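You operate a simulated robot arm through the tools that you are given. There is no shell and no other tool. Be economical: measure what you need, move in short steps, check, and stop when the job is done.

The job below is to be done with a simulated two-armed robot. You get a single attempt, and the scene is never put back.

## Task
Hold the short rail, pull the brown block off and clip the green block in its place.
Fine: the brown block goes in the red tray; the rail stays where it lies.

Only the result counts: the job must be done as asked and must still hold three seconds after the hand-in. Knocking over, shifting, dropping, spilling or breaking anything else fails it.

## Robot
Two 7-joint arms with fingered hands on one trunk, on a base that drives. Base frame: it is fixed to the floor where the robot stands at the start and does not move with it; the origin is under the middle of the robot, x ahead of it, y to its left, z up. Units: m, degrees, N and s.
The left shoulder is at the start at [0.07, 0.166, 0.993], the right one opposite. With the tool pointing down near the work surface each hand reaches from about 0.46 to 0.96 m from the robot's upright axis, wherever it stands, measured 20 degrees to its own side. Places, roughly: middle of the short rail [0.5, 0, 0.8]; red tray [0.7, 0, 0.8]. Payload 4.1 kg a hand.
Tool frame (each hand has its own): the origin (TCP) lies between the finger pads and is the grasp point; the fingertips stand 0.032 m ahead of it; z points along the fingers, y is the line along which they close. The gripper opens to 0.108 m. The gripper's body begins 0.038 m behind the TCP. The gripper is a hand of 4 fingers: y runs from the thumb to the fingers, the wrist lies at [-0.016, -0.108, -0.186] in the tool frame, and closing takes about 1.5 s.
Orientation is that of the tool frame in the base frame, as a unit quaternion [x, y, z, w]. With the fingers straight down and the wrist toward the robot, the tool's x, y and z point along [0, 1, 0], [1, 0, 0] and [0, 0, -1] of the base frame.

## Interface
- The arms move only by the tool send_rows. It takes "left_motion", "right_motion" or both (then of equal length, played together; a hand with none holds still); each is a list of rows, each a list of 6 numbers: the shift along the tool's x, y, z in units of 150 mm (1.0 is 150 mm), then the turn, a rotation vector about the tool's x, y, z in units of 120 degrees (1.0 is 120 degrees). In form: [[dx, dy, dz, wx, wy, wz], ...]. A call has 1 to 20 rows; each row is the pose to reach, as a shift and turn from the pose commanded when the call began, along the tool's axes at that moment. "left_grip" and "right_grip" are, for a hand that has rows, the closure in counts, from 0 (fully open) to 255 (shut), set as the call begins (left out, the last holds). A call with a number of a shift or a turn outside -1 to 1 is refused whole. Rows are played at 5 a second. More than 0.05 m and 8.6 degrees between two rows, or a gripper value outside its range, and nothing of the call is played. Where a pose cannot be reached the arm comes as near as it can. A force on the tool above 40 N (or 10 N above the force at the start of the call, whichever is more), or a blocked arm, ends the call early, and 0.2 s more pass. The fingers move at their own pace (about 0.045 m/s each) and stop on an object; they squeeze with about 31 N. The grip force told is the motor's: it shows also when the fingers shut on nothing. Time passes only in rows, and 0.2 s behind the last, so rows that repeat a pose let the fingers close. It gives the time, the measured TCP pose, the force on the tool (base axes), the opening and the grip force at its end, in the units of the frame above (readings bear some noise), with the torque about the TCP (base axes, N m) and any sound that the robot's microphone picked up.
- Cameras (640 x 400 px; columns grow to the right, rows downward): "scene" is now at [0.1432, -0.0077, 1.2268]; the picture's right is [-0.07, -1.00, 0.00], its down [-0.51, 0.04, -0.86] and it looks along [0.86, -0.06, -0.51] (base axes); focal length 280 px, centre (320, 200). "left" rides on the left gripper at [-0.064, -0.093, -0.132] in its tool frame; the picture's right is [-0.80, -0.28, 0.53], its down [0.55, -0.71, 0.45] and it looks along [0.25, 0.65, 0.72] (tool axes); focal length 247 px, centre (320, 200). "right" rides on the right gripper at [0.064, -0.093, -0.132] in its tool frame; the picture's right is [-0.80, 0.28, -0.53], its down [-0.55, -0.71, 0.45] and it looks along [-0.25, 0.65, 0.72] (tool axes); focal length 247 px, centre (320, 200). There is no depth. A picture from a camera that has moved, and an enlarged one, comes with that camera's place and axes in the base frame and with its lens.
- snapshot(camera): a new picture of that camera. The clock stands still meanwhile.
- move_column(by): slides the trunk up (or, below 0, down) by that many m; the arms and the scene camera ride with it, the base frame stays. It gives what a move gives, with no picture.
- base_move(legs): drives the robot by 1 to 6 legs, each [ahead, left, turn to the left] in m, m and degrees, along the robot's own axes; the way and the turn of a leg run together, so that a leg with both is an arc; at most 1.5 m and 180 degrees a leg. The arms and the cameras ride along, it lands a little off, and it stops where it bumps. It gives what a move gives.
- move_fingers(index, middle, ring, thumb_bend, hand): sets how far each is bent, from 0 (flat) to 1 (curled in); at 0.3 the hand is open as for a grip, at 0.7 the pads meet at the TCP. One left out holds its place. A second passes; each finger stops where it meets its share of the squeeze, and holds until it gets a number again. A gripper value or a shape takes the hand back. It gives what a move gives, with no picture; readings hold the bend of each and the force on the fingers (four entries, about 0 where the hand has none), thumb and palm.
- hand_shape(shape, hand): the hand has 4 fingers and takes this shape, open, in about a second: jaw (thumb against the fingers, like two jaws); tri (thumb and two fingers); tip (a fingertip pinch); poke (one finger out to press); point (the index stretched); flat (the hand flat); cup (the hand cupped); fist (a fist). The gripper value then closes the fingers along that shape, each until it touches; the sizes above hold for jaw. It gives what a move gives, with no picture.
- aim_head(pan, tilt): turns the head with the scene camera to pan (to the left, within 86 degrees either way) and tilt (down, from -29 to 69), counted from straight ahead of the robot. It gives what a move gives.
- close_up(camera, box): a new picture of the part [left, top, right, bottom] of that camera's present view, enlarged. The clock stands still meanwhile.
- hand_in(): hands the job in; it is judged then, once.

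Work in short steps. Places have to be worked out from the pictures, the camera data and where the tool is seen: move nearer, look again, correct. Check each grasp and each placing, and mend what went wrong. You have 120 turns and 108 pictures in all, those below and enlarged ones among them. Open the grippers and draw the arms clear of the work before you hand the job in, unless the task says otherwise; then end with one line.

The tools are called after "Emit:" by a JSON object that holds its "method" and its "body". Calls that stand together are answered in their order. send_rows: Moves the arms, as the interface text tells. Its arguments: {"type":"object","properties":{"left_motion":{"type":"array","items":{"type":"array","items":{"type":"number"}}},"left_grip":{"type":"number"},"right_motion":{"type":"array","items":{"type":"array","items":{"type":"number"}}},"right_grip":{"type":"number"}},"required":[]} The other tools are called the same way: move_column (by) slides the trunk up or down; hand_shape (shape, hand) gives the hand a shape; move_fingers (index, middle, ring, thumb_bend, hand) moves the fingers one by one; base_move (legs) drives the base; aim_head (pan, tilt) turns the head that bears the scene camera; snapshot (camera) takes a picture; close_up (camera, box) takes an enlarged picture of a part of a camera's view; hand_in () hands the job in.

At the start:

```text
t: 0.0
left_ee_pos: [0.6097, 0.2862, 1.0528]
left_tcp_rot: [0.707, 0.707, 0.0, 0.001]
left_wrist_force: [-0.1, -0.1, 0.1]
left_ft_torque: [0.01, 0.02, -0.01]
left_gripper_width: 0.1077
left_gripper_force: 0.1
left_shape: jaw
left_bend: [0.3, 0.3, 0.3, 0.3]
left_finger forces: [0.1, 0.0, 0.1, 0.1, 0.0, 0.0]
right_ee_pos: [0.5364, -0.2099, 1.0527]
right_tcp_rot: [0.708, 0.707, 0.0, 0.0]
right_wrist_force: [0.6, -0.6, 0.1]
right_ft_torque: [0.0, -0.02, 0.04]
right_gripper_width: 0.1075
right_gripper_force: 0.0
right_shape: jaw
right_bend: [0.3, 0.3, 0.3, 0.3]
right_finger forces: [0.1, 0.0, 0.1, 0.0, 0.0, 0.0]
trunk travel left (down, up): [-0.5, 0.44]
robot x, y, heading: [-0.0005, 0.0003, -0.0]
head pan, tilt: [-4.0, 30.7]
```

scene: 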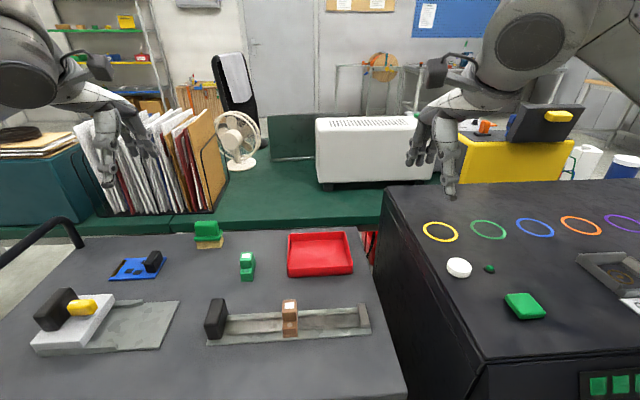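
right: 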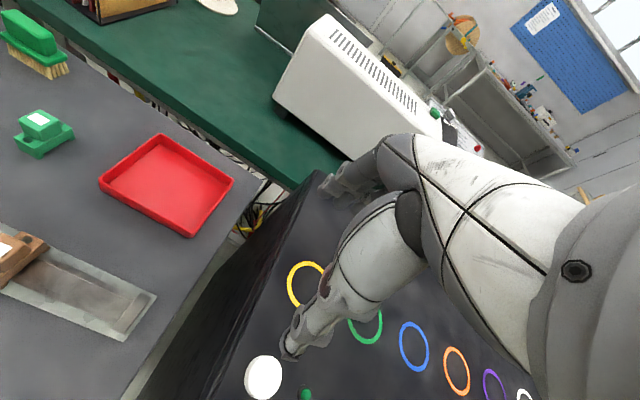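
left: 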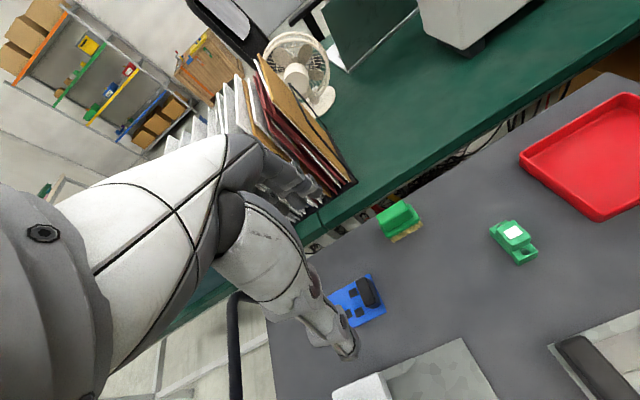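

I begin with enlarged views of the rail and the green block.

Emit:
{"method": "close_up", "body": {"camera": "scene", "box": [190, 270, 390, 360]}}

Emit:
{"method": "close_up", "body": {"camera": "scene", "box": [190, 210, 370, 300]}}

Emit:
{"method": "close_up", "body": {"camera": "left", "box": [460, 200, 640, 400]}}

Emit:
{"method": "close_up", "body": {"camera": "right", "box": [0, 90, 180, 350]}}

```text
3.20 times, centred on (290, 315) of scene
camera zoom: at [0.1432, -0.0077, 1.2268], right [-0.07, -1.0, 0.0], down [-0.51, 0.04, -0.86], along [0.86, -0.06, -0.51], focal length 895 px, centre (416, -168)
```

zoom: 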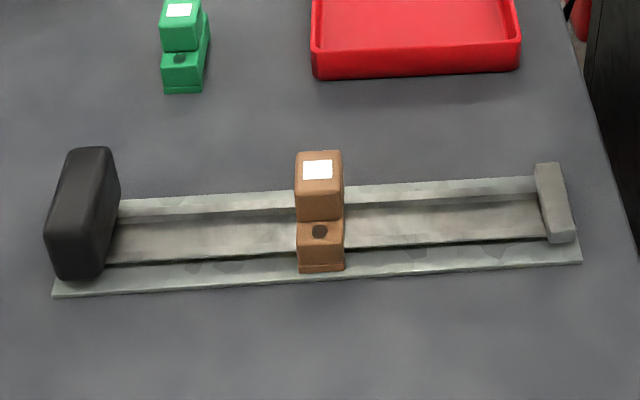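

```text
3.56 times, centred on (280, 255) of scene
camera zoom: at [0.1432, -0.0077, 1.2268], right [-0.07, -1.0, 0.0], down [-0.51, 0.04, -0.86], along [0.86, -0.06, -0.51], focal length 994 px, centre (462, 4)
```

zoom: 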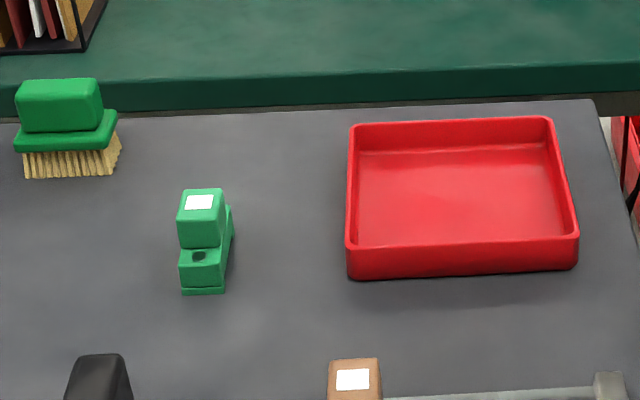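

```text
2.00 times, centred on (550, 300) of left
camera zoom: at [0.518, 0.2222, 1.1834], right [-0.28, -0.8, -0.53], down [-0.71, 0.55, -0.45], along [0.65, 0.25, -0.72], focal length 494 px, centre (-140, 0)
```

zoom: 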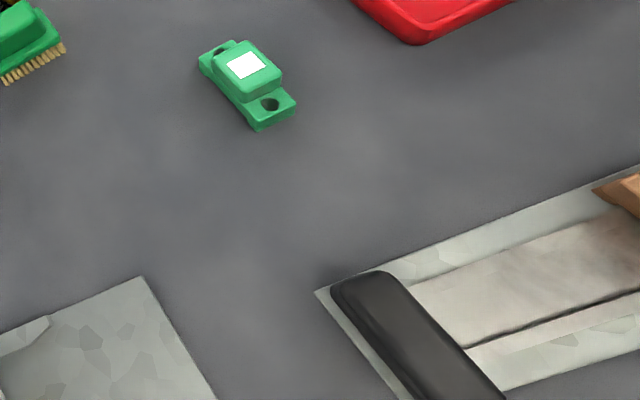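

```text
1.54 times, centred on (90, 220) of right
camera zoom: at [0.443, -0.1456, 1.1829], right [0.28, -0.8, 0.53], down [-0.71, -0.55, -0.45], along [0.65, -0.25, -0.72], focal length 380 px, centre (674, 169)
```

zoom: 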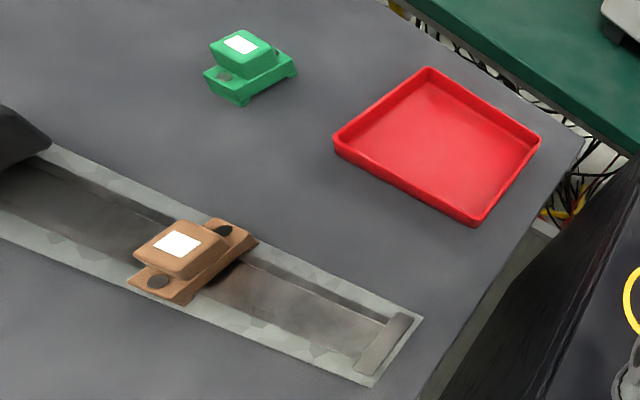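

Brown block's top is about (0.479, 0.024, 0.81); the table is about z 0.753. The rail runs along y from -0.124 to 0.172 at x≈0.479, and green is near (0.626, 0.124). I back the base off a little for easier reach.

Emit:
{"method": "base_move", "body": {"legs": [[-0.1, 0.05, 0]]}}

Emit:
{"method": "aim_head", "body": {"pan": -4, "tilt": 38}}

```text
t: 1.2
left_ee_pos: [0.5103, 0.3362, 1.0517]
left_tcp_rot: [0.707, 0.707, 0.0, -0.001]
left_wrist_force: [-0.9, 0.9, -0.5]
left_ft_torque: [0.01, 0.01, 0.01]
left_gripper_width: 0.1075
left_gripper_force: 0.1
left_shape: jaw
left_bend: [0.3, 0.3, 0.3, 0.3]
left_finger forces: [0.1, 0.0, 0.0, 0.0, 0.0, 0.0]
right_ee_pos: [0.437, -0.1601, 1.0528]
right_tcp_rot: [0.707, 0.707, -0.001, 0.0]
right_wrist_force: [0.4, 0.4, 0.6]
right_ft_torque: [0.03, 0.0, -0.03]
right_gripper_width: 0.1076
right_gripper_force: 0.1
right_shape: jaw
right_bend: [0.3, 0.3, 0.3, 0.3]
right_finger forces: [0.1, 0.0, 0.0, 0.1, 0.0, 0.0]
trunk travel left (down, up): [-0.5, 0.44]
robot x, y, heading: [-0.1009, 0.0506, -0.1]
head pan, tilt: [-4.0, 30.7]
```

```text
t: 1.9
left_ee_pos: [0.5107, 0.3362, 1.0525]
left_tcp_rot: [0.707, 0.707, 0.0, 0.0]
left_wrist_force: [0.6, -0.6, -0.7]
left_ft_torque: [0.0, 0.0, -0.02]
left_gripper_width: 0.1076
left_gripper_force: 0.1
left_shape: jaw
left_bend: [0.3, 0.3, 0.3, 0.3]
left_finger forces: [0.0, 0.0, 0.0, 0.1, 0.0, 0.1]
right_ee_pos: [0.4383, -0.1606, 1.0508]
right_tcp_rot: [0.707, 0.707, 0.0, 0.0]
right_wrist_force: [0.6, -0.1, 0.0]
right_ft_torque: [0.0, -0.03, 0.01]
right_gripper_width: 0.1076
right_gripper_force: 0.1
right_shape: jaw
right_bend: [0.3, 0.3, 0.3, 0.3]
right_finger forces: [0.0, 0.1, 0.0, 0.0, 0.0, 0.0]
trunk travel left (down, up): [-0.5, 0.44]
robot x, y, heading: [-0.1002, 0.0501, 0.0]
head pan, tilt: [-4.0, 38.0]
```

Next I turn the right hand 90° so it will close along the rail, and bring both hands nearer.

Emit:
{"method": "send_rows", "body": {"right_motion": [[0.061, 0.023, 0.044, 0, 0, -0.0625], [0.122, 0.046, 0.089, 0, 0, -0.125], [0.183, 0.068, 0.133, 0, 0, -0.1875], [0.244, 0.091, 0.178, 0, 0, -0.25], [0.305, 0.114, 0.222, 0, 0, -0.3125], [0.367, 0.137, 0.267, 0, 0, -0.375], [0.428, 0.159, 0.311, 0, 0, -0.4375], [0.489, 0.182, 0.355, 0, 0, -0.5], [0.55, 0.205, 0.4, 0, 0, -0.5625], [0.611, 0.228, 0.444, 0, 0, -0.625], [0.672, 0.25, 0.489, 0, 0, -0.6875], [0.733, 0.273, 0.533, 0, 0, -0.75]], "left_motion": [[-0.053, -0.018, 0.057, 0, 0, 0], [-0.107, -0.035, 0.113, 0, 0, 0], [-0.16, -0.052, 0.17, 0, 0, 0], [-0.213, -0.07, 0.227, 0, 0, 0], [-0.267, -0.087, 0.283, 0, 0, 0], [-0.32, -0.105, 0.34, 0, 0, 0], [-0.373, -0.122, 0.397, 0, 0, 0], [-0.427, -0.14, 0.453, 0, 0, 0], [-0.48, -0.157, 0.51, 0, 0, 0], [-0.533, -0.175, 0.567, 0, 0, 0], [-0.587, -0.192, 0.623, 0, 0, 0], [-0.64, -0.21, 0.68, 0, 0, 0]]}}

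Emit:
{"method": "snapshot", "body": {"camera": "scene"}}

Emit:
{"method": "snapshot", "body": {"camera": "right"}}

Emit:
{"method": "snapshot", "body": {"camera": "left"}}

```text
t: 4.7
left_ee_pos: [0.4654, 0.1948, 0.9572]
left_tcp_rot: [0.727, 0.687, 0.002, 0.01]
left_wrist_force: [0.7, 0.1, -1.1]
left_ft_torque: [-0.03, 0.07, -0.02]
left_gripper_width: 0.1075
left_gripper_force: 0.1
left_shape: jaw
left_bend: [0.3, 0.3, 0.3, 0.3]
left_finger forces: [0.1, 0.0, 0.1, 0.0, 0.1, 0.1]
right_ee_pos: [0.2452, -0.0703, 1.0462]
right_tcp_rot: [0.063, 0.998, -0.01, 0.028]
right_wrist_force: [0.2, -0.5, -0.7]
right_ft_torque: [-0.02, 0.03, 0.01]
right_gripper_width: 0.1078
right_gripper_force: 0.0
right_shape: jaw
right_bend: [0.3, 0.3, 0.3, 0.3]
right_finger forces: [0.1, 0.0, 0.0, 0.1, 0.0, 0.1]
right hand out of reach, approached as far as the arm can: row 7, 8, 9, 10, 11, 12
trunk travel left (down, up): [-0.5, 0.44]
robot x, y, heading: [-0.1077, 0.0273, -3.4]
head pan, tilt: [-4.0, 38.0]
stopped in row 12 (left hand): the arm was blocked; the commanded pose is now the measured one
```

```text
100 pictures are left
camera scene: at [0.0117, 0.0273, 1.2174], right [-0.13, -0.99, 0.01], down [-0.6, 0.07, -0.8], along [0.79, -0.11, -0.6], focal length 280 px, centre (320, 200)
```

scene: 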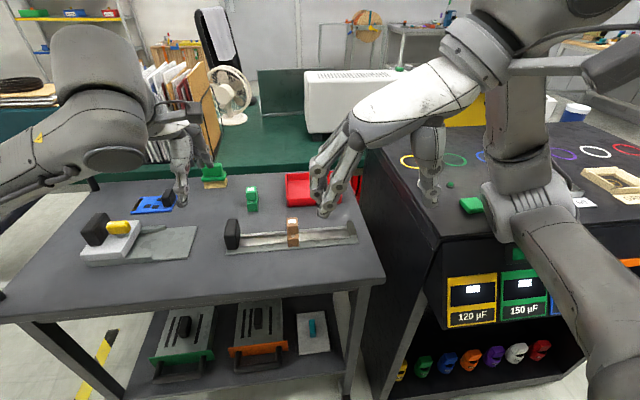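

```text
99 pictures are left
camera right: at [0.1622, -0.1509, 1.1752], right [0.8, 0.19, 0.57], down [0.48, -0.78, -0.4], along [0.37, 0.6, -0.71], focal length 247 px, centre (320, 200)
```

right: 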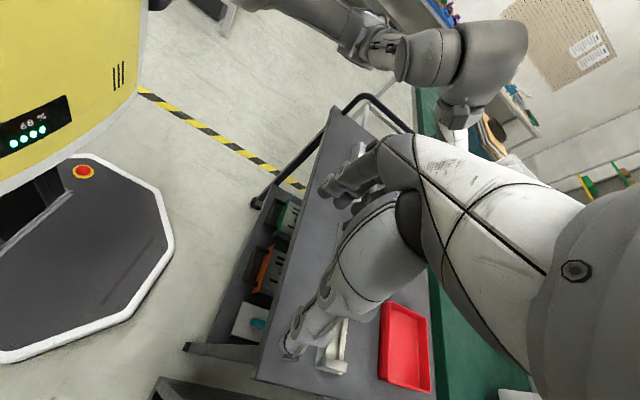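

```text
98 pictures are left
camera left: at [0.3685, 0.1378, 1.0874], right [-0.32, -0.79, -0.53], down [-0.67, 0.58, -0.47], along [0.67, 0.2, -0.71], focal length 247 px, centre (320, 200)
```

left: 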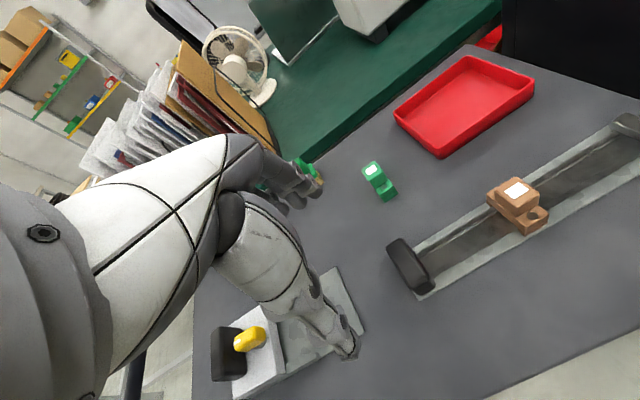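

The right arm cannot take the full 90° turn (it pressed something and the base shifted). I back the right hand out and undo half the turn.

Emit:
{"method": "send_rows", "body": {"right_motion": [[0, -0.06, 0, 0, 0, 0.04], [-0.05, -0.12, 0, 0, 0, 0.1], [-0.12, -0.18, 0, 0, 0, 0.16], [-0.2, -0.25, 0, 0, 0, 0.22], [-0.3, -0.3, 0, 0, 0, 0.28], [-0.4, -0.38, 0, 0, 0, 0.34], [-0.5, -0.45, 0, 0, 0, 0.4], [-0.6, -0.5, 0, 0, 0, 0.46], [-0.7, -0.53, 0, 0, 0, 0.52], [-0.8, -0.53, 0, 0, 0, 0.58], [-0.9, -0.53, 0, 0, 0, 0.64], [-1, -0.53, 0, 0, 0, 0.7]]}}

Emit:
{"method": "snapshot", "body": {"camera": "scene"}}

```text
t: 7.3
left_ee_pos: [0.483, 0.1876, 0.9497]
left_tcp_rot: [0.725, 0.688, -0.001, 0.0]
left_wrist_force: [0.7, -0.4, 0.3]
left_ft_torque: [-0.01, 0.02, -0.04]
left_gripper_width: 0.1077
left_gripper_force: 0.1
left_shape: jaw
left_bend: [0.3, 0.3, 0.3, 0.3]
left_finger forces: [0.0, 0.0, 0.1, 0.1, 0.0, 0.0]
right_ee_pos: [0.4044, -0.175, 1.0378]
right_tcp_rot: [0.712, 0.702, 0.007, 0.011]
right_wrist_force: [0.4, 1.1, -0.3]
right_ft_torque: [0.02, 0.01, 0.0]
right_gripper_width: 0.1079
right_gripper_force: 0.0
right_shape: jaw
right_bend: [0.3, 0.3, 0.3, 0.3]
right_finger forces: [0.0, 0.1, 0.0, 0.1, 0.0, 0.1]
trunk travel left (down, up): [-0.5, 0.44]
robot x, y, heading: [-0.1084, 0.0295, -3.3]
head pan, tilt: [-4.0, 38.0]
```

```text
97 pictures are left
camera scene: at [0.0338, 0.0146, 1.2154], right [-0.12, -0.99, 0.0], down [-0.61, 0.08, -0.79], along [0.78, -0.1, -0.62], focal length 280 px, centre (320, 200)
```

scene: 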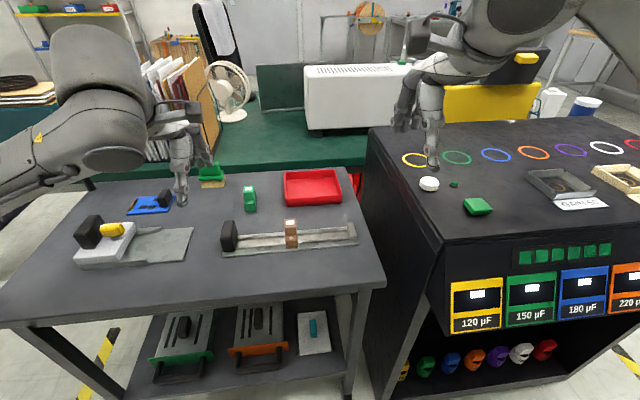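

Nothing on the table looks disturbed. I straighten the base and shift it further left, so that the right arm keeps clear of the black bench.

Emit:
{"method": "base_move", "body": {"legs": [[0, 0, 3.3], [0.01, 0.09, 0]]}}

Emit:
{"method": "snapshot", "body": {"camera": "scene"}}

Emit:
{"method": "snapshot", "body": {"camera": "right"}}

```text
t: 8.8
left_ee_pos: [0.4809, 0.3121, 0.9495]
left_tcp_rot: [0.705, 0.709, 0.0, -0.001]
left_wrist_force: [-0.9, 0.6, 0.4]
left_ft_torque: [0.03, -0.01, 0.03]
left_gripper_width: 0.1077
left_gripper_force: 0.0
left_shape: jaw
left_bend: [0.3, 0.3, 0.3, 0.3]
left_finger forces: [0.0, 0.0, 0.1, 0.1, 0.1, 0.0]
right_ee_pos: [0.4257, -0.0543, 1.0388]
right_tcp_rot: [0.691, 0.723, 0.005, 0.012]
right_wrist_force: [0.2, 0.3, -0.3]
right_ft_torque: [0.01, -0.01, 0.01]
right_gripper_width: 0.1079
right_gripper_force: 0.1
right_shape: jaw
right_bend: [0.3, 0.3, 0.3, 0.3]
right_finger forces: [0.1, 0.0, 0.0, 0.0, 0.0, 0.1]
trunk travel left (down, up): [-0.5, 0.44]
robot x, y, heading: [-0.0985, 0.1193, 0.4]
head pan, tilt: [-4.0, 38.0]
```

```text
96 pictures are left
camera scene: at [0.0439, 0.1137, 1.2155], right [-0.07, -1.0, 0.0], down [-0.61, 0.04, -0.79], along [0.79, -0.05, -0.62], focal length 280 px, centre (320, 200)
```

scene: 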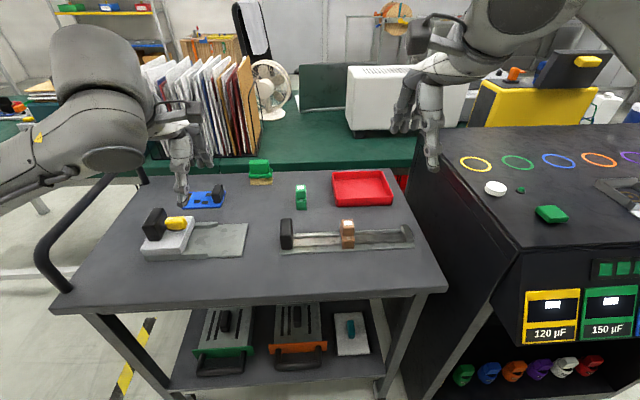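

```text
95 pictures are left
camera right: at [0.3258, 0.0073, 1.167], right [0.31, -0.78, 0.55], down [-0.67, -0.58, -0.46], along [0.68, -0.22, -0.7], focal length 247 px, centre (320, 200)
```

right: 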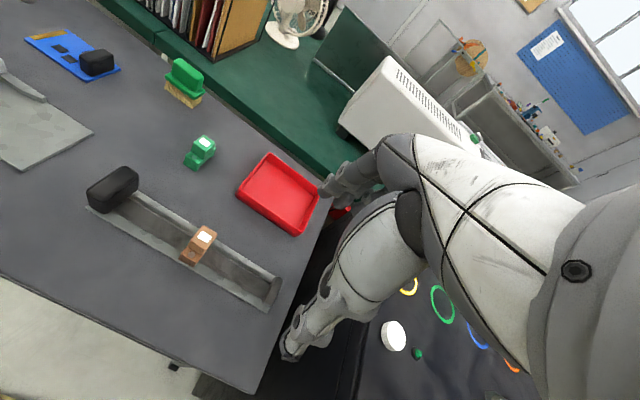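

I look more closely at the two blocks from here.

Emit:
{"method": "close_up", "body": {"camera": "right", "box": [150, 120, 300, 320]}}

Emit:
{"method": "close_up", "body": {"camera": "scene", "box": [270, 170, 430, 270]}}

```text
2.00 times, centred on (225, 220) of right
camera zoom: at [0.3258, 0.0073, 1.167], right [0.31, -0.78, 0.55], down [-0.67, -0.58, -0.46], along [0.68, -0.22, -0.7], focal length 494 px, centre (510, 160)
```

zoom: 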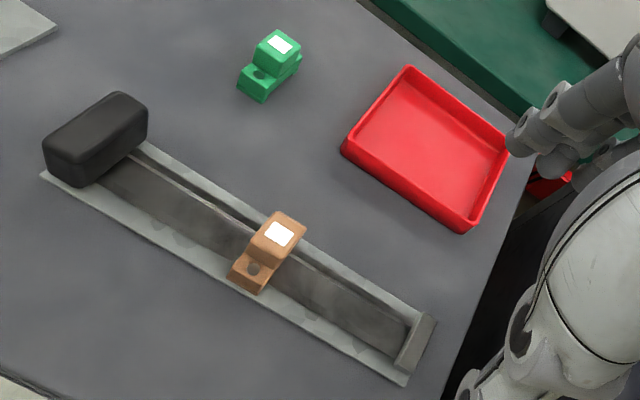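

```text
4.00 times, centred on (350, 220) of scene
camera zoom: at [0.0439, 0.1137, 1.2155], right [-0.07, -1.0, 0.0], down [-0.61, 0.04, -0.79], along [0.79, -0.05, -0.62], focal length 1118 px, centre (200, 120)
```

zoom: 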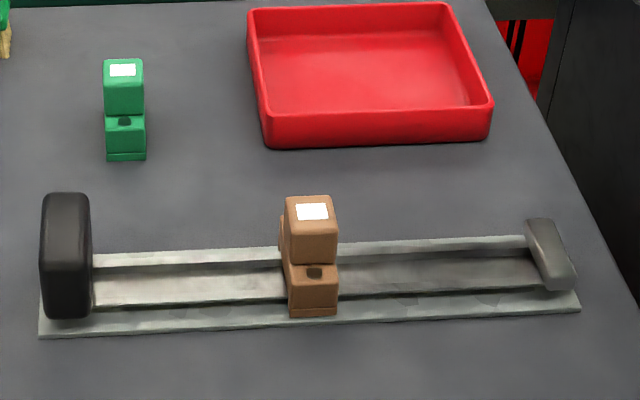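

The black end grip sits about x 0.455–0.503, y 0.147–0.169, with its top near 0.81. I bring the left hand over it, keeping high first.

Emit:
{"method": "send_rows", "body": {"left_motion": [[-0.15, 0, 0, 0, 0, 0], [-0.3, 0, 0, 0, 0, 0], [-0.45, 0, 0, 0, 0, 0], [-0.6, 0, 0.05, 0, 0, 0], [-0.75, -0.01, 0.15, 0, 0, 0], [-0.9, -0.02, 0.25, 0, 0, 0], [-1.0, -0.02, 0.4, 0, 0, 0], [-1.0, -0.02, 0.5, 0, 0, 0], [-1.0, -0.02, 0.5, 0, 0, 0]]}}

Emit:
{"method": "snapshot", "body": {"camera": "left"}}

Emit:
{"method": "close_up", "body": {"camera": "scene", "box": [220, 150, 460, 300]}}

Emit:
{"method": "snapshot", "body": {"camera": "right"}}

```text
t: 10.8
left_ee_pos: [0.4793, 0.1603, 0.8745]
left_tcp_rot: [0.705, 0.709, 0.0, 0.0]
left_wrist_force: [0.4, 0.3, 0.3]
left_ft_torque: [-0.01, -0.02, 0.01]
left_gripper_width: 0.1077
left_gripper_force: 0.0
left_shape: jaw
left_bend: [0.3, 0.3, 0.3, 0.3]
left_finger forces: [0.0, 0.0, 0.0, 0.1, 0.1, 0.0]
right_ee_pos: [0.4262, -0.0564, 1.0393]
right_tcp_rot: [0.691, 0.723, 0.006, 0.011]
right_wrist_force: [-0.2, -0.8, 0.2]
right_ft_torque: [0.02, 0.05, -0.03]
right_gripper_width: 0.1078
right_gripper_force: 0.1
right_shape: jaw
right_bend: [0.3, 0.3, 0.3, 0.3]
right_finger forces: [0.0, 0.0, 0.1, 0.0, 0.0, 0.0]
trunk travel left (down, up): [-0.5, 0.44]
robot x, y, heading: [-0.0946, 0.1208, 0.1]
head pan, tilt: [-4.0, 38.0]
```

```text
92 pictures are left
camera left: at [0.3881, 0.0963, 1.0056], right [-0.28, -0.8, -0.53], down [-0.71, 0.55, -0.45], along [0.65, 0.25, -0.72], focal length 247 px, centre (320, 200)
```

left: 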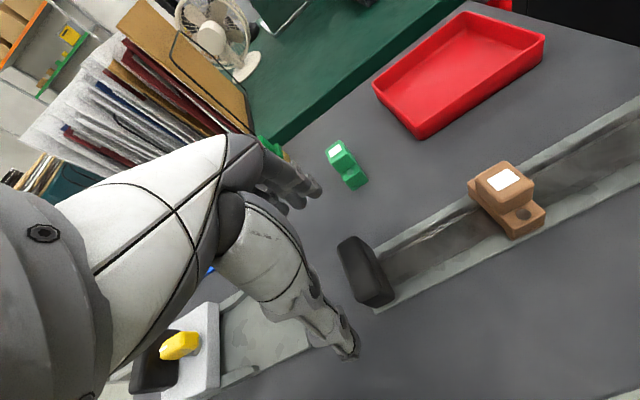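

```text
2.67 times, centred on (340, 225) of scene
camera zoom: at [0.0438, 0.1123, 1.2155], right [-0.07, -1.0, 0.0], down [-0.61, 0.04, -0.79], along [0.79, -0.05, -0.62], focal length 746 px, centre (267, 133)
```

zoom: 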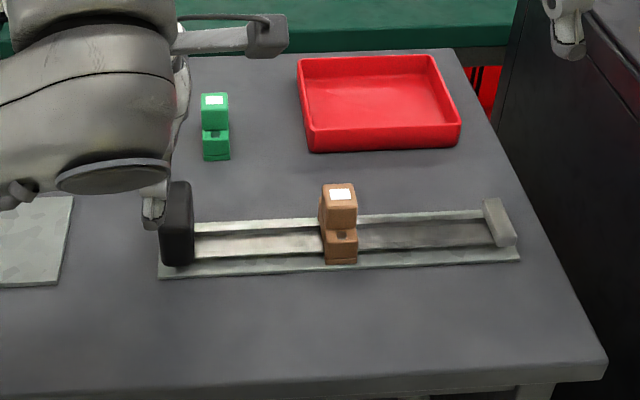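

```text
90 pictures are left
camera right: at [0.3256, 0.006, 1.1669], right [0.31, -0.78, 0.54], down [-0.67, -0.58, -0.46], along [0.68, -0.22, -0.7], focal length 247 px, centre (320, 200)
```

right: 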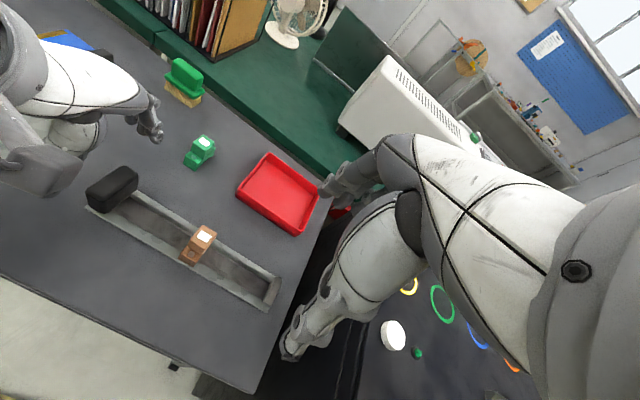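

The camera projection agrees with my estimate of the black grip. The left hand goes down over it.

Emit:
{"method": "send_rows", "body": {"left_motion": [[-0.02, 0, 0.1, 0, 0, 0], [-0.027, 0, 0.2, 0, 0, 0], [-0.027, 0, 0.3, 0, 0, 0], [-0.027, 0, 0.4, 0, 0, 0], [-0.027, 0, 0.47, 0, 0, 0], [-0.027, 0, 0.47, 0, 0, 0]]}}

Emit:
{"method": "snapshot", "body": {"camera": "left"}}

Emit:
{"method": "close_up", "body": {"camera": "scene", "box": [220, 150, 460, 300]}}

Emit:
{"method": "close_up", "body": {"camera": "right", "box": [0, 80, 320, 320]}}

```text
t: 12.2
left_ee_pos: [0.4795, 0.1563, 0.803]
left_tcp_rot: [0.705, 0.709, 0.0, -0.001]
left_wrist_force: [-0.1, 0.1, 0.2]
left_ft_torque: [0.02, 0.01, -0.07]
left_gripper_width: 0.1078
left_gripper_force: 0.1
left_shape: jaw
left_bend: [0.3, 0.3, 0.3, 0.3]
left_finger forces: [0.0, 0.1, 0.0, 0.0, 0.0, 0.0]
right_ee_pos: [0.4271, -0.0546, 1.0378]
right_tcp_rot: [0.691, 0.723, 0.007, 0.011]
right_wrist_force: [0.5, 0.3, 0.2]
right_ft_torque: [-0.01, -0.04, -0.01]
right_gripper_width: 0.1079
right_gripper_force: 0.1
right_shape: jaw
right_bend: [0.3, 0.3, 0.3, 0.3]
right_finger forces: [0.0, 0.0, 0.0, 0.1, 0.1, 0.0]
trunk travel left (down, up): [-0.5, 0.44]
robot x, y, heading: [-0.0975, 0.1173, 0.1]
head pan, tilt: [-4.0, 38.0]
```

```text
89 pictures are left
camera left: at [0.3886, 0.0927, 0.9349], right [-0.28, -0.8, -0.53], down [-0.71, 0.55, -0.45], along [0.65, 0.25, -0.72], focal length 247 px, centre (320, 200)
```

left: 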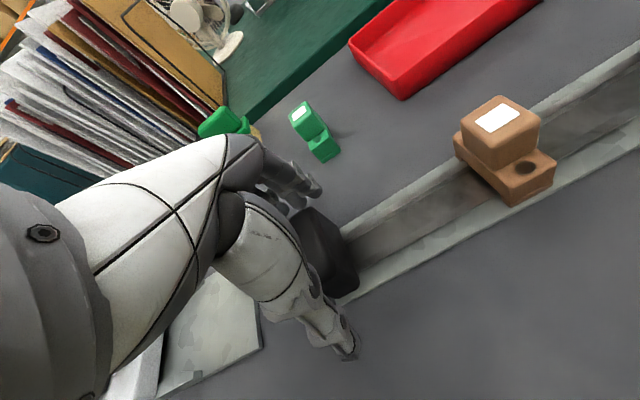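

```text
2.67 times, centred on (340, 225) of scene
camera zoom: at [0.0438, 0.1124, 1.2155], right [-0.07, -1.0, 0.0], down [-0.61, 0.04, -0.79], along [0.79, -0.05, -0.62], focal length 746 px, centre (267, 133)
```

zoom: 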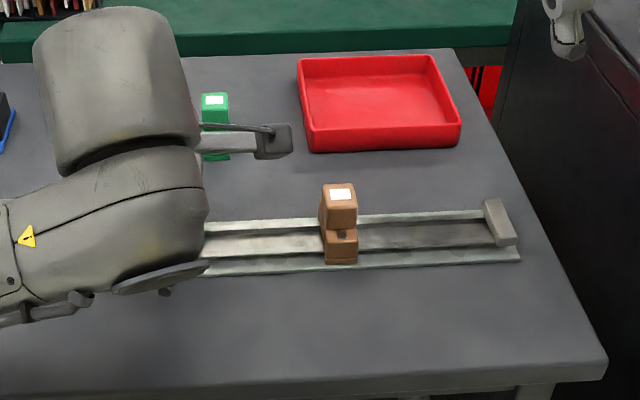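

```text
1.67 times, centred on (160, 200) of right
camera zoom: at [0.3256, 0.0061, 1.1669], right [0.31, -0.78, 0.54], down [-0.67, -0.58, -0.46], along [0.68, -0.22, -0.7], focal length 412 px, centre (587, 200)
```

zoom: 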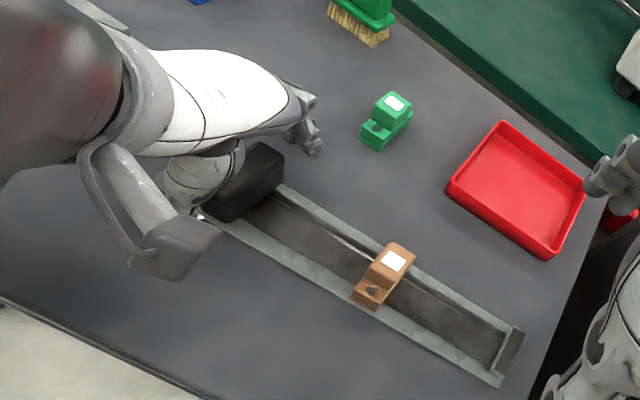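

The two wrist cameras would meet at this spacing, so I lean the left hand outward 22° about its closing axis (wrist to the left) and then look.

Emit:
{"method": "send_rows", "body": {"left_motion": [[0, 0, -0.05, 0, -0.045, 0], [0, 0, -0.06, 0, -0.09, 0], [0, 0, -0.06, 0, -0.14, 0], [0, 0, -0.05, 0, -0.183, 0], [0, 0, -0.05, 0, -0.183, 0]]}}

Emit:
{"method": "close_up", "body": {"camera": "right", "box": [0, 80, 320, 320]}}

Emit:
{"method": "snapshot", "body": {"camera": "left"}}

```text
t: 13.4
left_ee_pos: [0.4802, 0.1573, 0.8124]
left_tcp_rot: [0.692, 0.696, -0.136, 0.135]
left_wrist_force: [-0.8, 1.1, 1.1]
left_ft_torque: [0.01, -0.02, 0.0]
left_gripper_width: 0.1077
left_gripper_force: 0.0
left_shape: jaw
left_bend: [0.3, 0.3, 0.3, 0.3]
left_finger forces: [0.0, 0.0, 0.0, 0.1, 0.0, 0.1]
right_ee_pos: [0.4255, -0.0556, 1.0386]
right_tcp_rot: [0.69, 0.723, 0.007, 0.011]
right_wrist_force: [0.9, 0.5, -1.3]
right_ft_torque: [0.01, 0.01, -0.02]
right_gripper_width: 0.1078
right_gripper_force: 0.0
right_shape: jaw
right_bend: [0.3, 0.3, 0.3, 0.3]
right_finger forces: [0.0, 0.1, 0.2, 0.0, 0.0, 0.0]
trunk travel left (down, up): [-0.5, 0.44]
robot x, y, heading: [-0.0988, 0.1184, 0.2]
head pan, tilt: [-4.0, 38.0]
```

```text
1.67 times, centred on (160, 200) of right
camera zoom: at [0.3257, 0.006, 1.1669], right [0.31, -0.78, 0.54], down [-0.67, -0.58, -0.46], along [0.68, -0.22, -0.7], focal length 412 px, centre (587, 200)
```

zoom: 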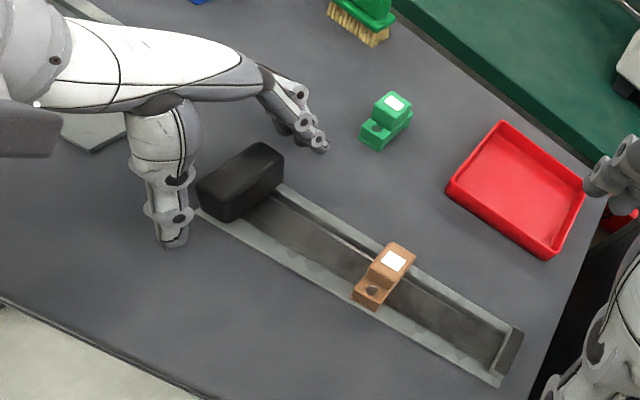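

```text
85 pictures are left
camera left: at [0.3878, 0.147, 0.9575], right [-0.28, -0.94, -0.19], down [-0.71, 0.34, -0.62], along [0.65, -0.04, -0.76], focal length 247 px, centre (320, 200)
```

left: 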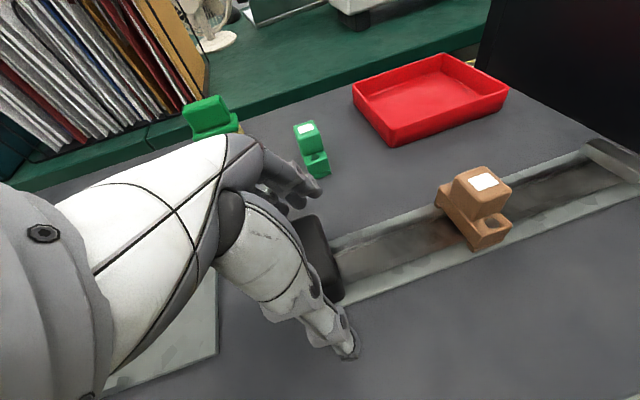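

The lean worked and the spacing is clear. I lower the left hand 5 mm and begin closing part way.

Emit:
{"method": "send_rows", "body": {"left_motion": [[0, 0, 0.033, 0, 0, 0], [0, 0, 0.033, 0, 0, 0], [0, 0, 0.033, 0, 0, 0], [0, 0, 0.033, 0, 0, 0], [0, 0, 0.033, 0, 0, 0]], "left_grip": 100}}

Emit:
{"method": "close_up", "body": {"camera": "left", "box": [200, 120, 440, 400]}}

Emit:
{"method": "close_up", "body": {"camera": "right", "box": [0, 80, 240, 260]}}

```text
t: 14.6
left_ee_pos: [0.4797, 0.1553, 0.8072]
left_tcp_rot: [0.692, 0.697, -0.135, 0.134]
left_wrist_force: [0.5, 1.0, 0.8]
left_ft_torque: [0.01, -0.05, 0.0]
left_gripper_width: 0.0661
left_gripper_force: 0.2
left_shape: jaw
left_bend: [0.28, 0.41, 0.38, 0.66]
left_finger forces: [0.0, 0.1, 0.0, 0.0, 0.0, 0.0]
right_ee_pos: [0.4263, -0.0551, 1.0378]
right_tcp_rot: [0.691, 0.723, 0.007, 0.01]
right_wrist_force: [0.6, 0.8, -0.9]
right_ft_torque: [-0.01, -0.03, 0.0]
right_gripper_width: 0.1079
right_gripper_force: 0.1
right_shape: jaw
right_bend: [0.3, 0.3, 0.3, 0.3]
right_finger forces: [0.0, 0.0, 0.0, 0.0, 0.0, 0.1]
trunk travel left (down, up): [-0.5, 0.44]
robot x, y, heading: [-0.0958, 0.1191, 0.0]
head pan, tilt: [-4.0, 38.0]
```

```text
1.43 times, centred on (320, 260) of left
camera zoom: at [0.3879, 0.1449, 0.9529], right [-0.28, -0.94, -0.2], down [-0.71, 0.34, -0.62], along [0.65, -0.03, -0.76], focal length 353 px, centre (320, 114)
```

zoom: 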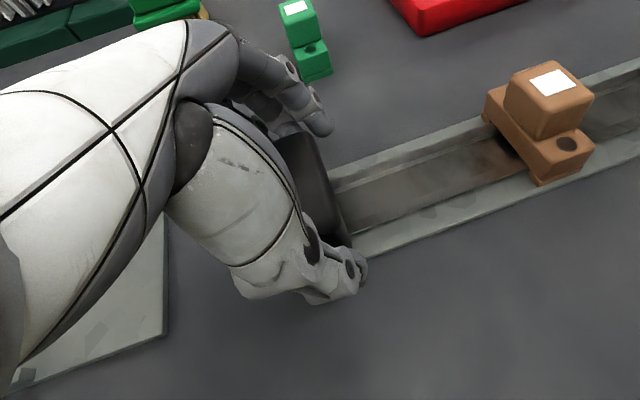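

```text
2.22 times, centred on (120, 170) of right
camera zoom: at [0.3256, 0.0061, 1.1669], right [0.31, -0.78, 0.54], down [-0.67, -0.58, -0.46], along [0.68, -0.22, -0.7], focal length 549 px, centre (764, 267)
```

zoom: 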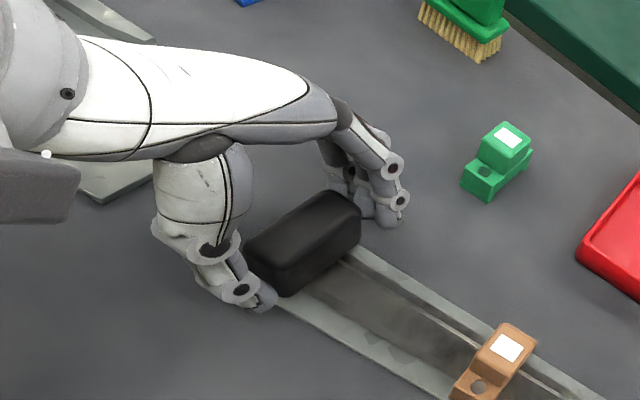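

The thumb side is nearer the grip than the fingers, so I shift the hand 4 mm toward the robot and close a bit more.

Emit:
{"method": "send_rows", "body": {"left_motion": [[0, -0.027, 0, 0, 0, 0], [0, -0.027, 0, 0, 0, 0], [0, -0.027, 0, 0, 0, 0]], "left_grip": 115}}

Emit:
{"method": "close_up", "body": {"camera": "right", "box": [50, 120, 210, 240]}}

```text
t: 15.4
left_ee_pos: [0.476, 0.1547, 0.807]
left_tcp_rot: [0.692, 0.696, -0.135, 0.135]
left_wrist_force: [0.2, 0.8, 0.6]
left_ft_torque: [-0.03, -0.04, 0.03]
left_gripper_width: 0.0601
left_gripper_force: 0.0
left_shape: jaw
left_bend: [0.74, 0.43, 0.4, 0.69]
left_finger forces: [0.0, 0.5, 0.0, 0.1, 0.0, 0.1]
right_ee_pos: [0.4248, -0.0546, 1.0383]
right_tcp_rot: [0.691, 0.723, 0.006, 0.011]
right_wrist_force: [0.2, 0.8, -0.8]
right_ft_torque: [-0.02, 0.01, 0.0]
right_gripper_width: 0.1077
right_gripper_force: 0.0
right_shape: jaw
right_bend: [0.3, 0.3, 0.3, 0.3]
right_finger forces: [0.0, 0.0, 0.0, 0.1, 0.0, 0.0]
trunk travel left (down, up): [-0.5, 0.44]
robot x, y, heading: [-0.0981, 0.1201, 0.1]
head pan, tilt: [-4.0, 38.0]
```

```text
3.33 times, centred on (130, 180) of right
camera zoom: at [0.3257, 0.0061, 1.1669], right [0.31, -0.78, 0.54], down [-0.67, -0.58, -0.46], along [0.68, -0.22, -0.7], focal length 823 px, centre (953, 267)
```

zoom: 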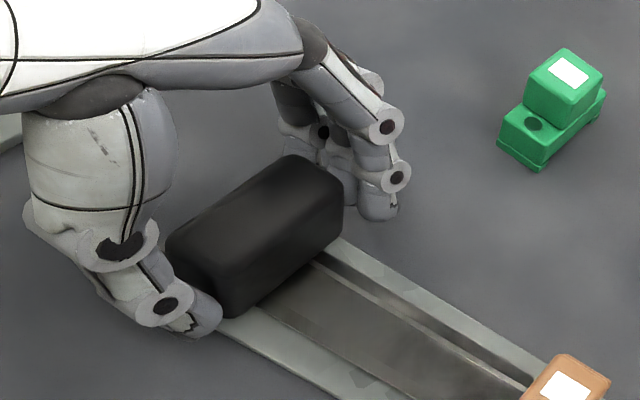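

Both sides are now about evenly close. I close the left hand fully on the grip.

Emit:
{"method": "send_rows", "body": {"left_motion": [[0, 0, 0, 0, 0, 0], [0, 0, 0, 0, 0, 0], [0, 0, 0, 0, 0, 0], [0, 0, 0, 0, 0, 0], [0, 0, 0, 0, 0, 0], [0, 0, 0, 0, 0, 0]], "left_grip": 255}}

Emit:
{"method": "close_up", "body": {"camera": "right", "box": [50, 80, 290, 320]}}

```text
t: 16.8
left_ee_pos: [0.4746, 0.1555, 0.8067]
left_tcp_rot: [0.692, 0.696, -0.135, 0.134]
left_wrist_force: [0.1, -0.3, 0.4]
left_ft_torque: [0.15, 0.08, -0.13]
left_gripper_width: 0.0508
left_gripper_force: 31.1
left_shape: jaw
left_bend: [0.75, 0.45, 0.42, 0.71]
left_finger forces: [14.0, 8.8, 4.3, 0.1, 28.7, 0.0]
right_ee_pos: [0.4276, -0.0551, 1.0371]
right_tcp_rot: [0.691, 0.722, 0.007, 0.011]
right_wrist_force: [-0.4, -0.1, -0.1]
right_ft_torque: [0.0, -0.02, 0.02]
right_gripper_width: 0.1078
right_gripper_force: 0.0
right_shape: jaw
right_bend: [0.3, 0.3, 0.3, 0.3]
right_finger forces: [0.1, 0.1, 0.1, 0.1, 0.0, 0.0]
trunk travel left (down, up): [-0.5, 0.44]
robot x, y, heading: [-0.0982, 0.119, 0.2]
head pan, tilt: [-4.0, 38.0]
```

```text
1.67 times, centred on (170, 200) of right
camera zoom: at [0.3256, 0.0061, 1.1669], right [0.31, -0.78, 0.54], down [-0.67, -0.58, -0.46], along [0.68, -0.22, -0.7], focal length 412 px, centre (570, 200)
```

zoom: 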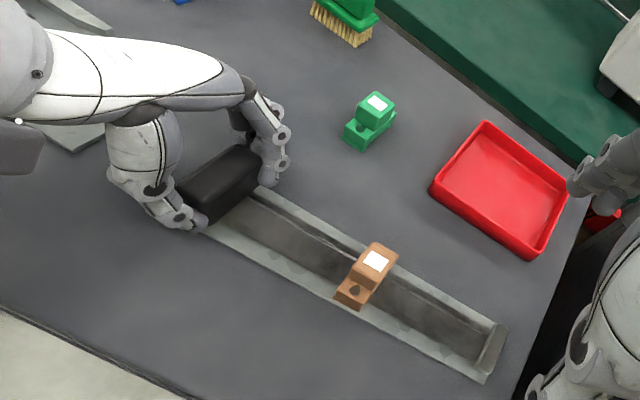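

The left hand holds the black grip firmly (31 N), and the rail looks unmoved. I bring the right hand above the brown block, straightening it on the way.

Emit:
{"method": "send_rows", "body": {"right_motion": [[0.052, 0.036, 0.079, 0.001, 0, 0.002], [0.103, 0.072, 0.158, 0.002, 0, 0.004], [0.155, 0.107, 0.238, 0.004, 0, 0.007], [0.206, 0.143, 0.317, 0.005, 0, 0.009], [0.258, 0.179, 0.396, 0.006, 0, 0.011], [0.31, 0.215, 0.475, 0.007, 0, 0.013], [0.361, 0.251, 0.554, 0.008, 0, 0.015], [0.413, 0.286, 0.634, 0.01, 0, 0.018], [0.464, 0.322, 0.713, 0.011, 0, 0.02], [0.516, 0.358, 0.74, 0.012, 0, 0.022], [0.516, 0.358, 0.74, 0.012, 0, 0.022]]}}

Emit:
{"method": "snapshot", "body": {"camera": "right"}}

Emit:
{"method": "snapshot", "body": {"camera": "left"}}

Emit:
{"method": "snapshot", "body": {"camera": "scene"}}

```text
t: 19.2
left_ee_pos: [0.4744, 0.1562, 0.8066]
left_tcp_rot: [0.693, 0.696, -0.134, 0.134]
left_wrist_force: [-0.6, -0.1, -0.1]
left_ft_torque: [0.09, 0.1, -0.08]
left_gripper_width: 0.0506
left_gripper_force: 30.9
left_shape: jaw
left_bend: [0.75, 0.45, 0.42, 0.71]
left_finger forces: [13.9, 8.8, 4.3, 0.0, 29.1, 0.0]
right_ee_pos: [0.4794, 0.0247, 0.9285]
right_tcp_rot: [0.708, 0.706, -0.002, 0.003]
right_wrist_force: [0.0, -0.2, 0.4]
right_ft_torque: [0.0, 0.03, 0.0]
right_gripper_width: 0.1079
right_gripper_force: 0.0
right_shape: jaw
right_bend: [0.3, 0.3, 0.3, 0.3]
right_finger forces: [0.0, 0.0, 0.0, 0.0, 0.0, 0.1]
trunk travel left (down, up): [-0.5, 0.44]
robot x, y, heading: [-0.0933, 0.1185, -0.1]
head pan, tilt: [-4.0, 38.0]
```

```text
80 pictures are left
camera right: at [0.3847, 0.0901, 1.059], right [0.28, -0.79, 0.54], down [-0.71, -0.55, -0.44], along [0.65, -0.25, -0.72], focal length 247 px, centre (320, 200)
```

right: 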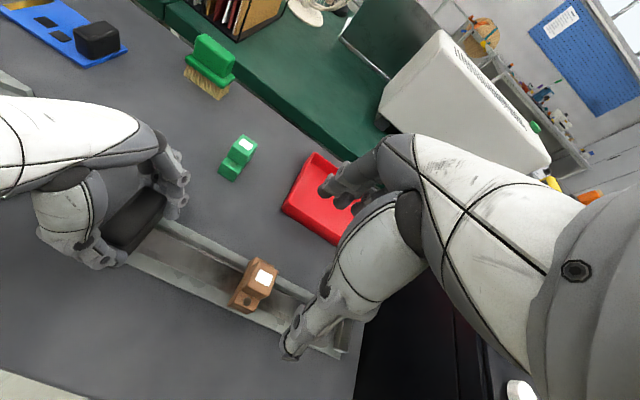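

```text
79 pictures are left
camera left: at [0.3838, 0.1449, 0.9529], right [-0.28, -0.94, -0.2], down [-0.71, 0.34, -0.62], along [0.65, -0.03, -0.76], focal length 247 px, centre (320, 200)
```

left: 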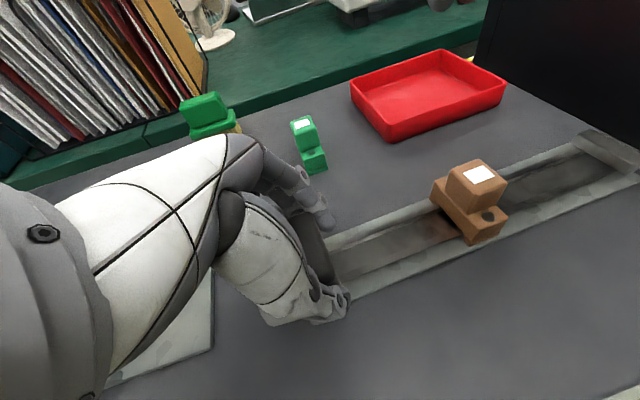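

```text
78 pictures are left
camera scene: at [0.0438, 0.1124, 1.2155], right [-0.07, -1.0, 0.0], down [-0.61, 0.04, -0.79], along [0.79, -0.05, -0.62], focal length 280 px, centre (320, 200)
```

scene: 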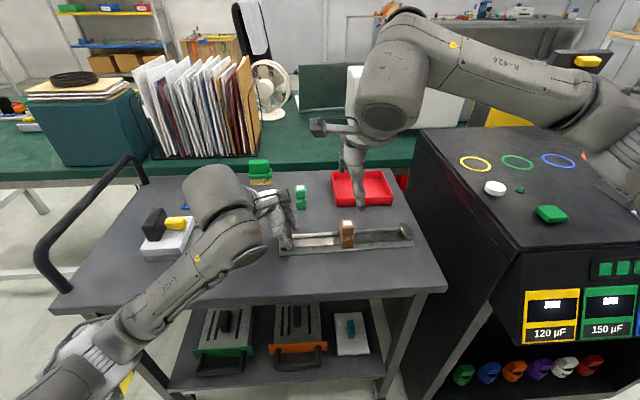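

The right hand is at (0.479, 0.025, 0.929), above the brown block. The block is only about 27 mm wide, so I try the three-digit shape and see where its digits lie.

Emit:
{"method": "hand_shape", "body": {"shape": "tri", "hand": "right"}}

Emit:
{"method": "close_up", "body": {"camera": "right", "box": [180, 130, 460, 400]}}

Emit:
{"method": "close_up", "body": {"camera": "scene", "box": [290, 80, 450, 260]}}

```text
t: 20.1
left_ee_pos: [0.4753, 0.155, 0.8066]
left_tcp_rot: [0.692, 0.696, -0.135, 0.134]
left_wrist_force: [-0.1, 0.1, 0.0]
left_ft_torque: [0.12, 0.11, -0.06]
left_gripper_width: 0.0506
left_gripper_force: 31.1
left_shape: jaw
left_bend: [0.75, 0.45, 0.42, 0.71]
left_finger forces: [13.8, 8.8, 4.3, 0.0, 29.0, 0.1]
right_ee_pos: [0.479, 0.0239, 0.9275]
right_tcp_rot: [0.708, 0.706, -0.003, 0.002]
right_wrist_force: [0.4, -0.6, 0.1]
right_ft_torque: [0.01, 0.02, -0.02]
right_gripper_width: 0.1079
right_gripper_force: 0.0
right_shape: tri
right_bend: [0.3, 0.3, 0.99, 0.3]
right_finger forces: [0.0, 0.0, 0.0, 0.0, 0.0, 0.0]
trunk travel left (down, up): [-0.5, 0.44]
robot x, y, heading: [-0.0974, 0.12, 0.2]
head pan, tilt: [-4.0, 38.0]
```

```text
1.48 times, centred on (320, 265) of right
camera zoom: at [0.3846, 0.0901, 1.059], right [0.28, -0.79, 0.54], down [-0.71, -0.55, -0.44], along [0.65, -0.25, -0.72], focal length 366 px, centre (320, 104)
```

zoom: 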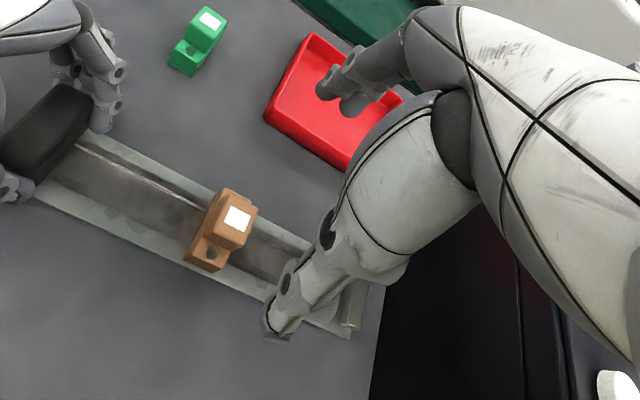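

```text
2.22 times, centred on (370, 170) of scene
camera zoom: at [0.0438, 0.1125, 1.2155], right [-0.07, -1.0, 0.0], down [-0.61, 0.04, -0.79], along [0.79, -0.05, -0.62], focal length 621 px, centre (209, 267)
```

zoom: 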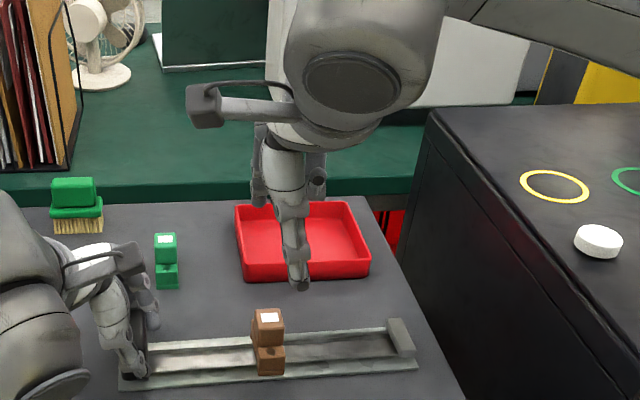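

In "tri" the ring finger is folded away and two fingers oppose the thumb. I lower to z 0.865 and check alignment with the left camera.

Emit:
{"method": "send_rows", "body": {"right_motion": [[0, 0, 0.1, 0, 0, 0], [0, 0, 0.2, 0, 0, 0], [0, 0, 0.3, 0, 0, 0], [0, 0, 0.42, 0, 0, 0], [0, 0, 0.42, 0, 0, 0]]}}

Emit:
{"method": "close_up", "body": {"camera": "left", "box": [320, 60, 640, 330]}}

Emit:
{"method": "close_up", "body": {"camera": "right", "box": [180, 130, 460, 400]}}

Emit:
{"method": "close_up", "body": {"camera": "scene", "box": [270, 130, 430, 260]}}

```text
t: 21.3
left_ee_pos: [0.476, 0.1545, 0.8067]
left_tcp_rot: [0.692, 0.696, -0.134, 0.135]
left_wrist_force: [-0.2, 0.3, 0.2]
left_ft_torque: [0.11, 0.12, -0.05]
left_gripper_width: 0.0507
left_gripper_force: 31.2
left_shape: jaw
left_bend: [0.75, 0.45, 0.42, 0.71]
left_finger forces: [13.9, 8.9, 4.3, 0.0, 29.1, 0.0]
right_ee_pos: [0.4782, 0.0224, 0.8645]
right_tcp_rot: [0.708, 0.706, -0.003, 0.002]
right_wrist_force: [0.1, 0.0, -0.9]
right_ft_torque: [0.0, -0.02, -0.01]
right_gripper_width: 0.1077
right_gripper_force: 0.1
right_shape: tri
right_bend: [0.3, 0.3, 0.99, 0.3]
right_finger forces: [0.0, 0.0, 0.0, 0.1, 0.1, 0.1]
trunk travel left (down, up): [-0.5, 0.44]
robot x, y, heading: [-0.095, 0.1196, 0.3]
head pan, tilt: [-4.0, 38.0]
```

```text
1.48 times, centred on (480, 195) of left
camera zoom: at [0.3838, 0.145, 0.9529], right [-0.28, -0.94, -0.2], down [-0.71, 0.34, -0.62], along [0.65, -0.03, -0.76], focal length 366 px, centre (83, 207)
```

zoom: 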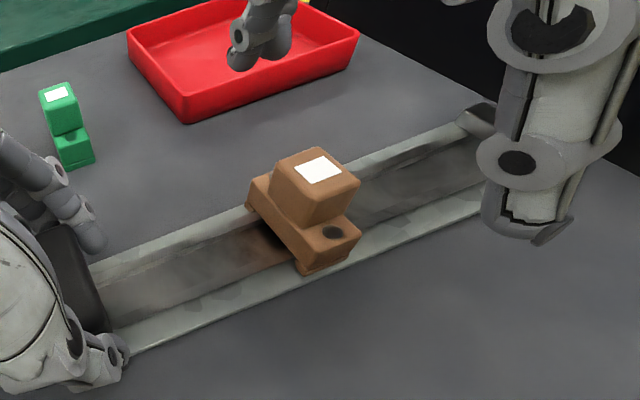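

```text
1.48 times, centred on (320, 265) of right
camera zoom: at [0.3846, 0.0893, 0.9955], right [0.28, -0.79, 0.54], down [-0.71, -0.55, -0.44], along [0.65, -0.25, -0.72], focal length 366 px, centre (320, 104)
```

zoom: 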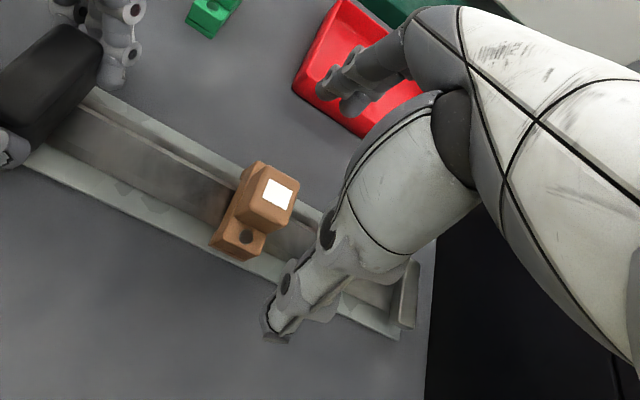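

```text
3.08 times, centred on (350, 195) of scene
camera zoom: at [0.0438, 0.1125, 1.2155], right [-0.07, -1.0, 0.0], down [-0.61, 0.04, -0.79], along [0.79, -0.05, -0.62], focal length 860 px, centre (228, 215)
```

zoom: 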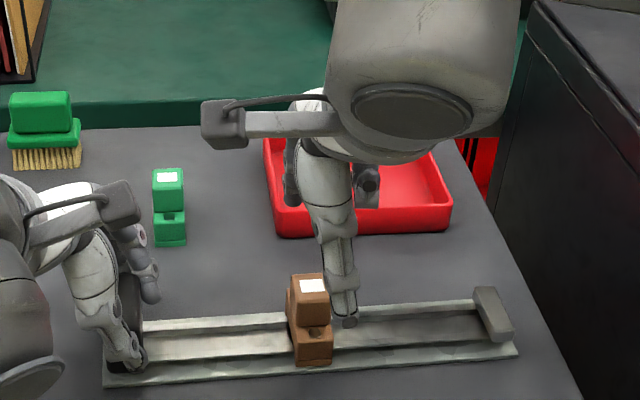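

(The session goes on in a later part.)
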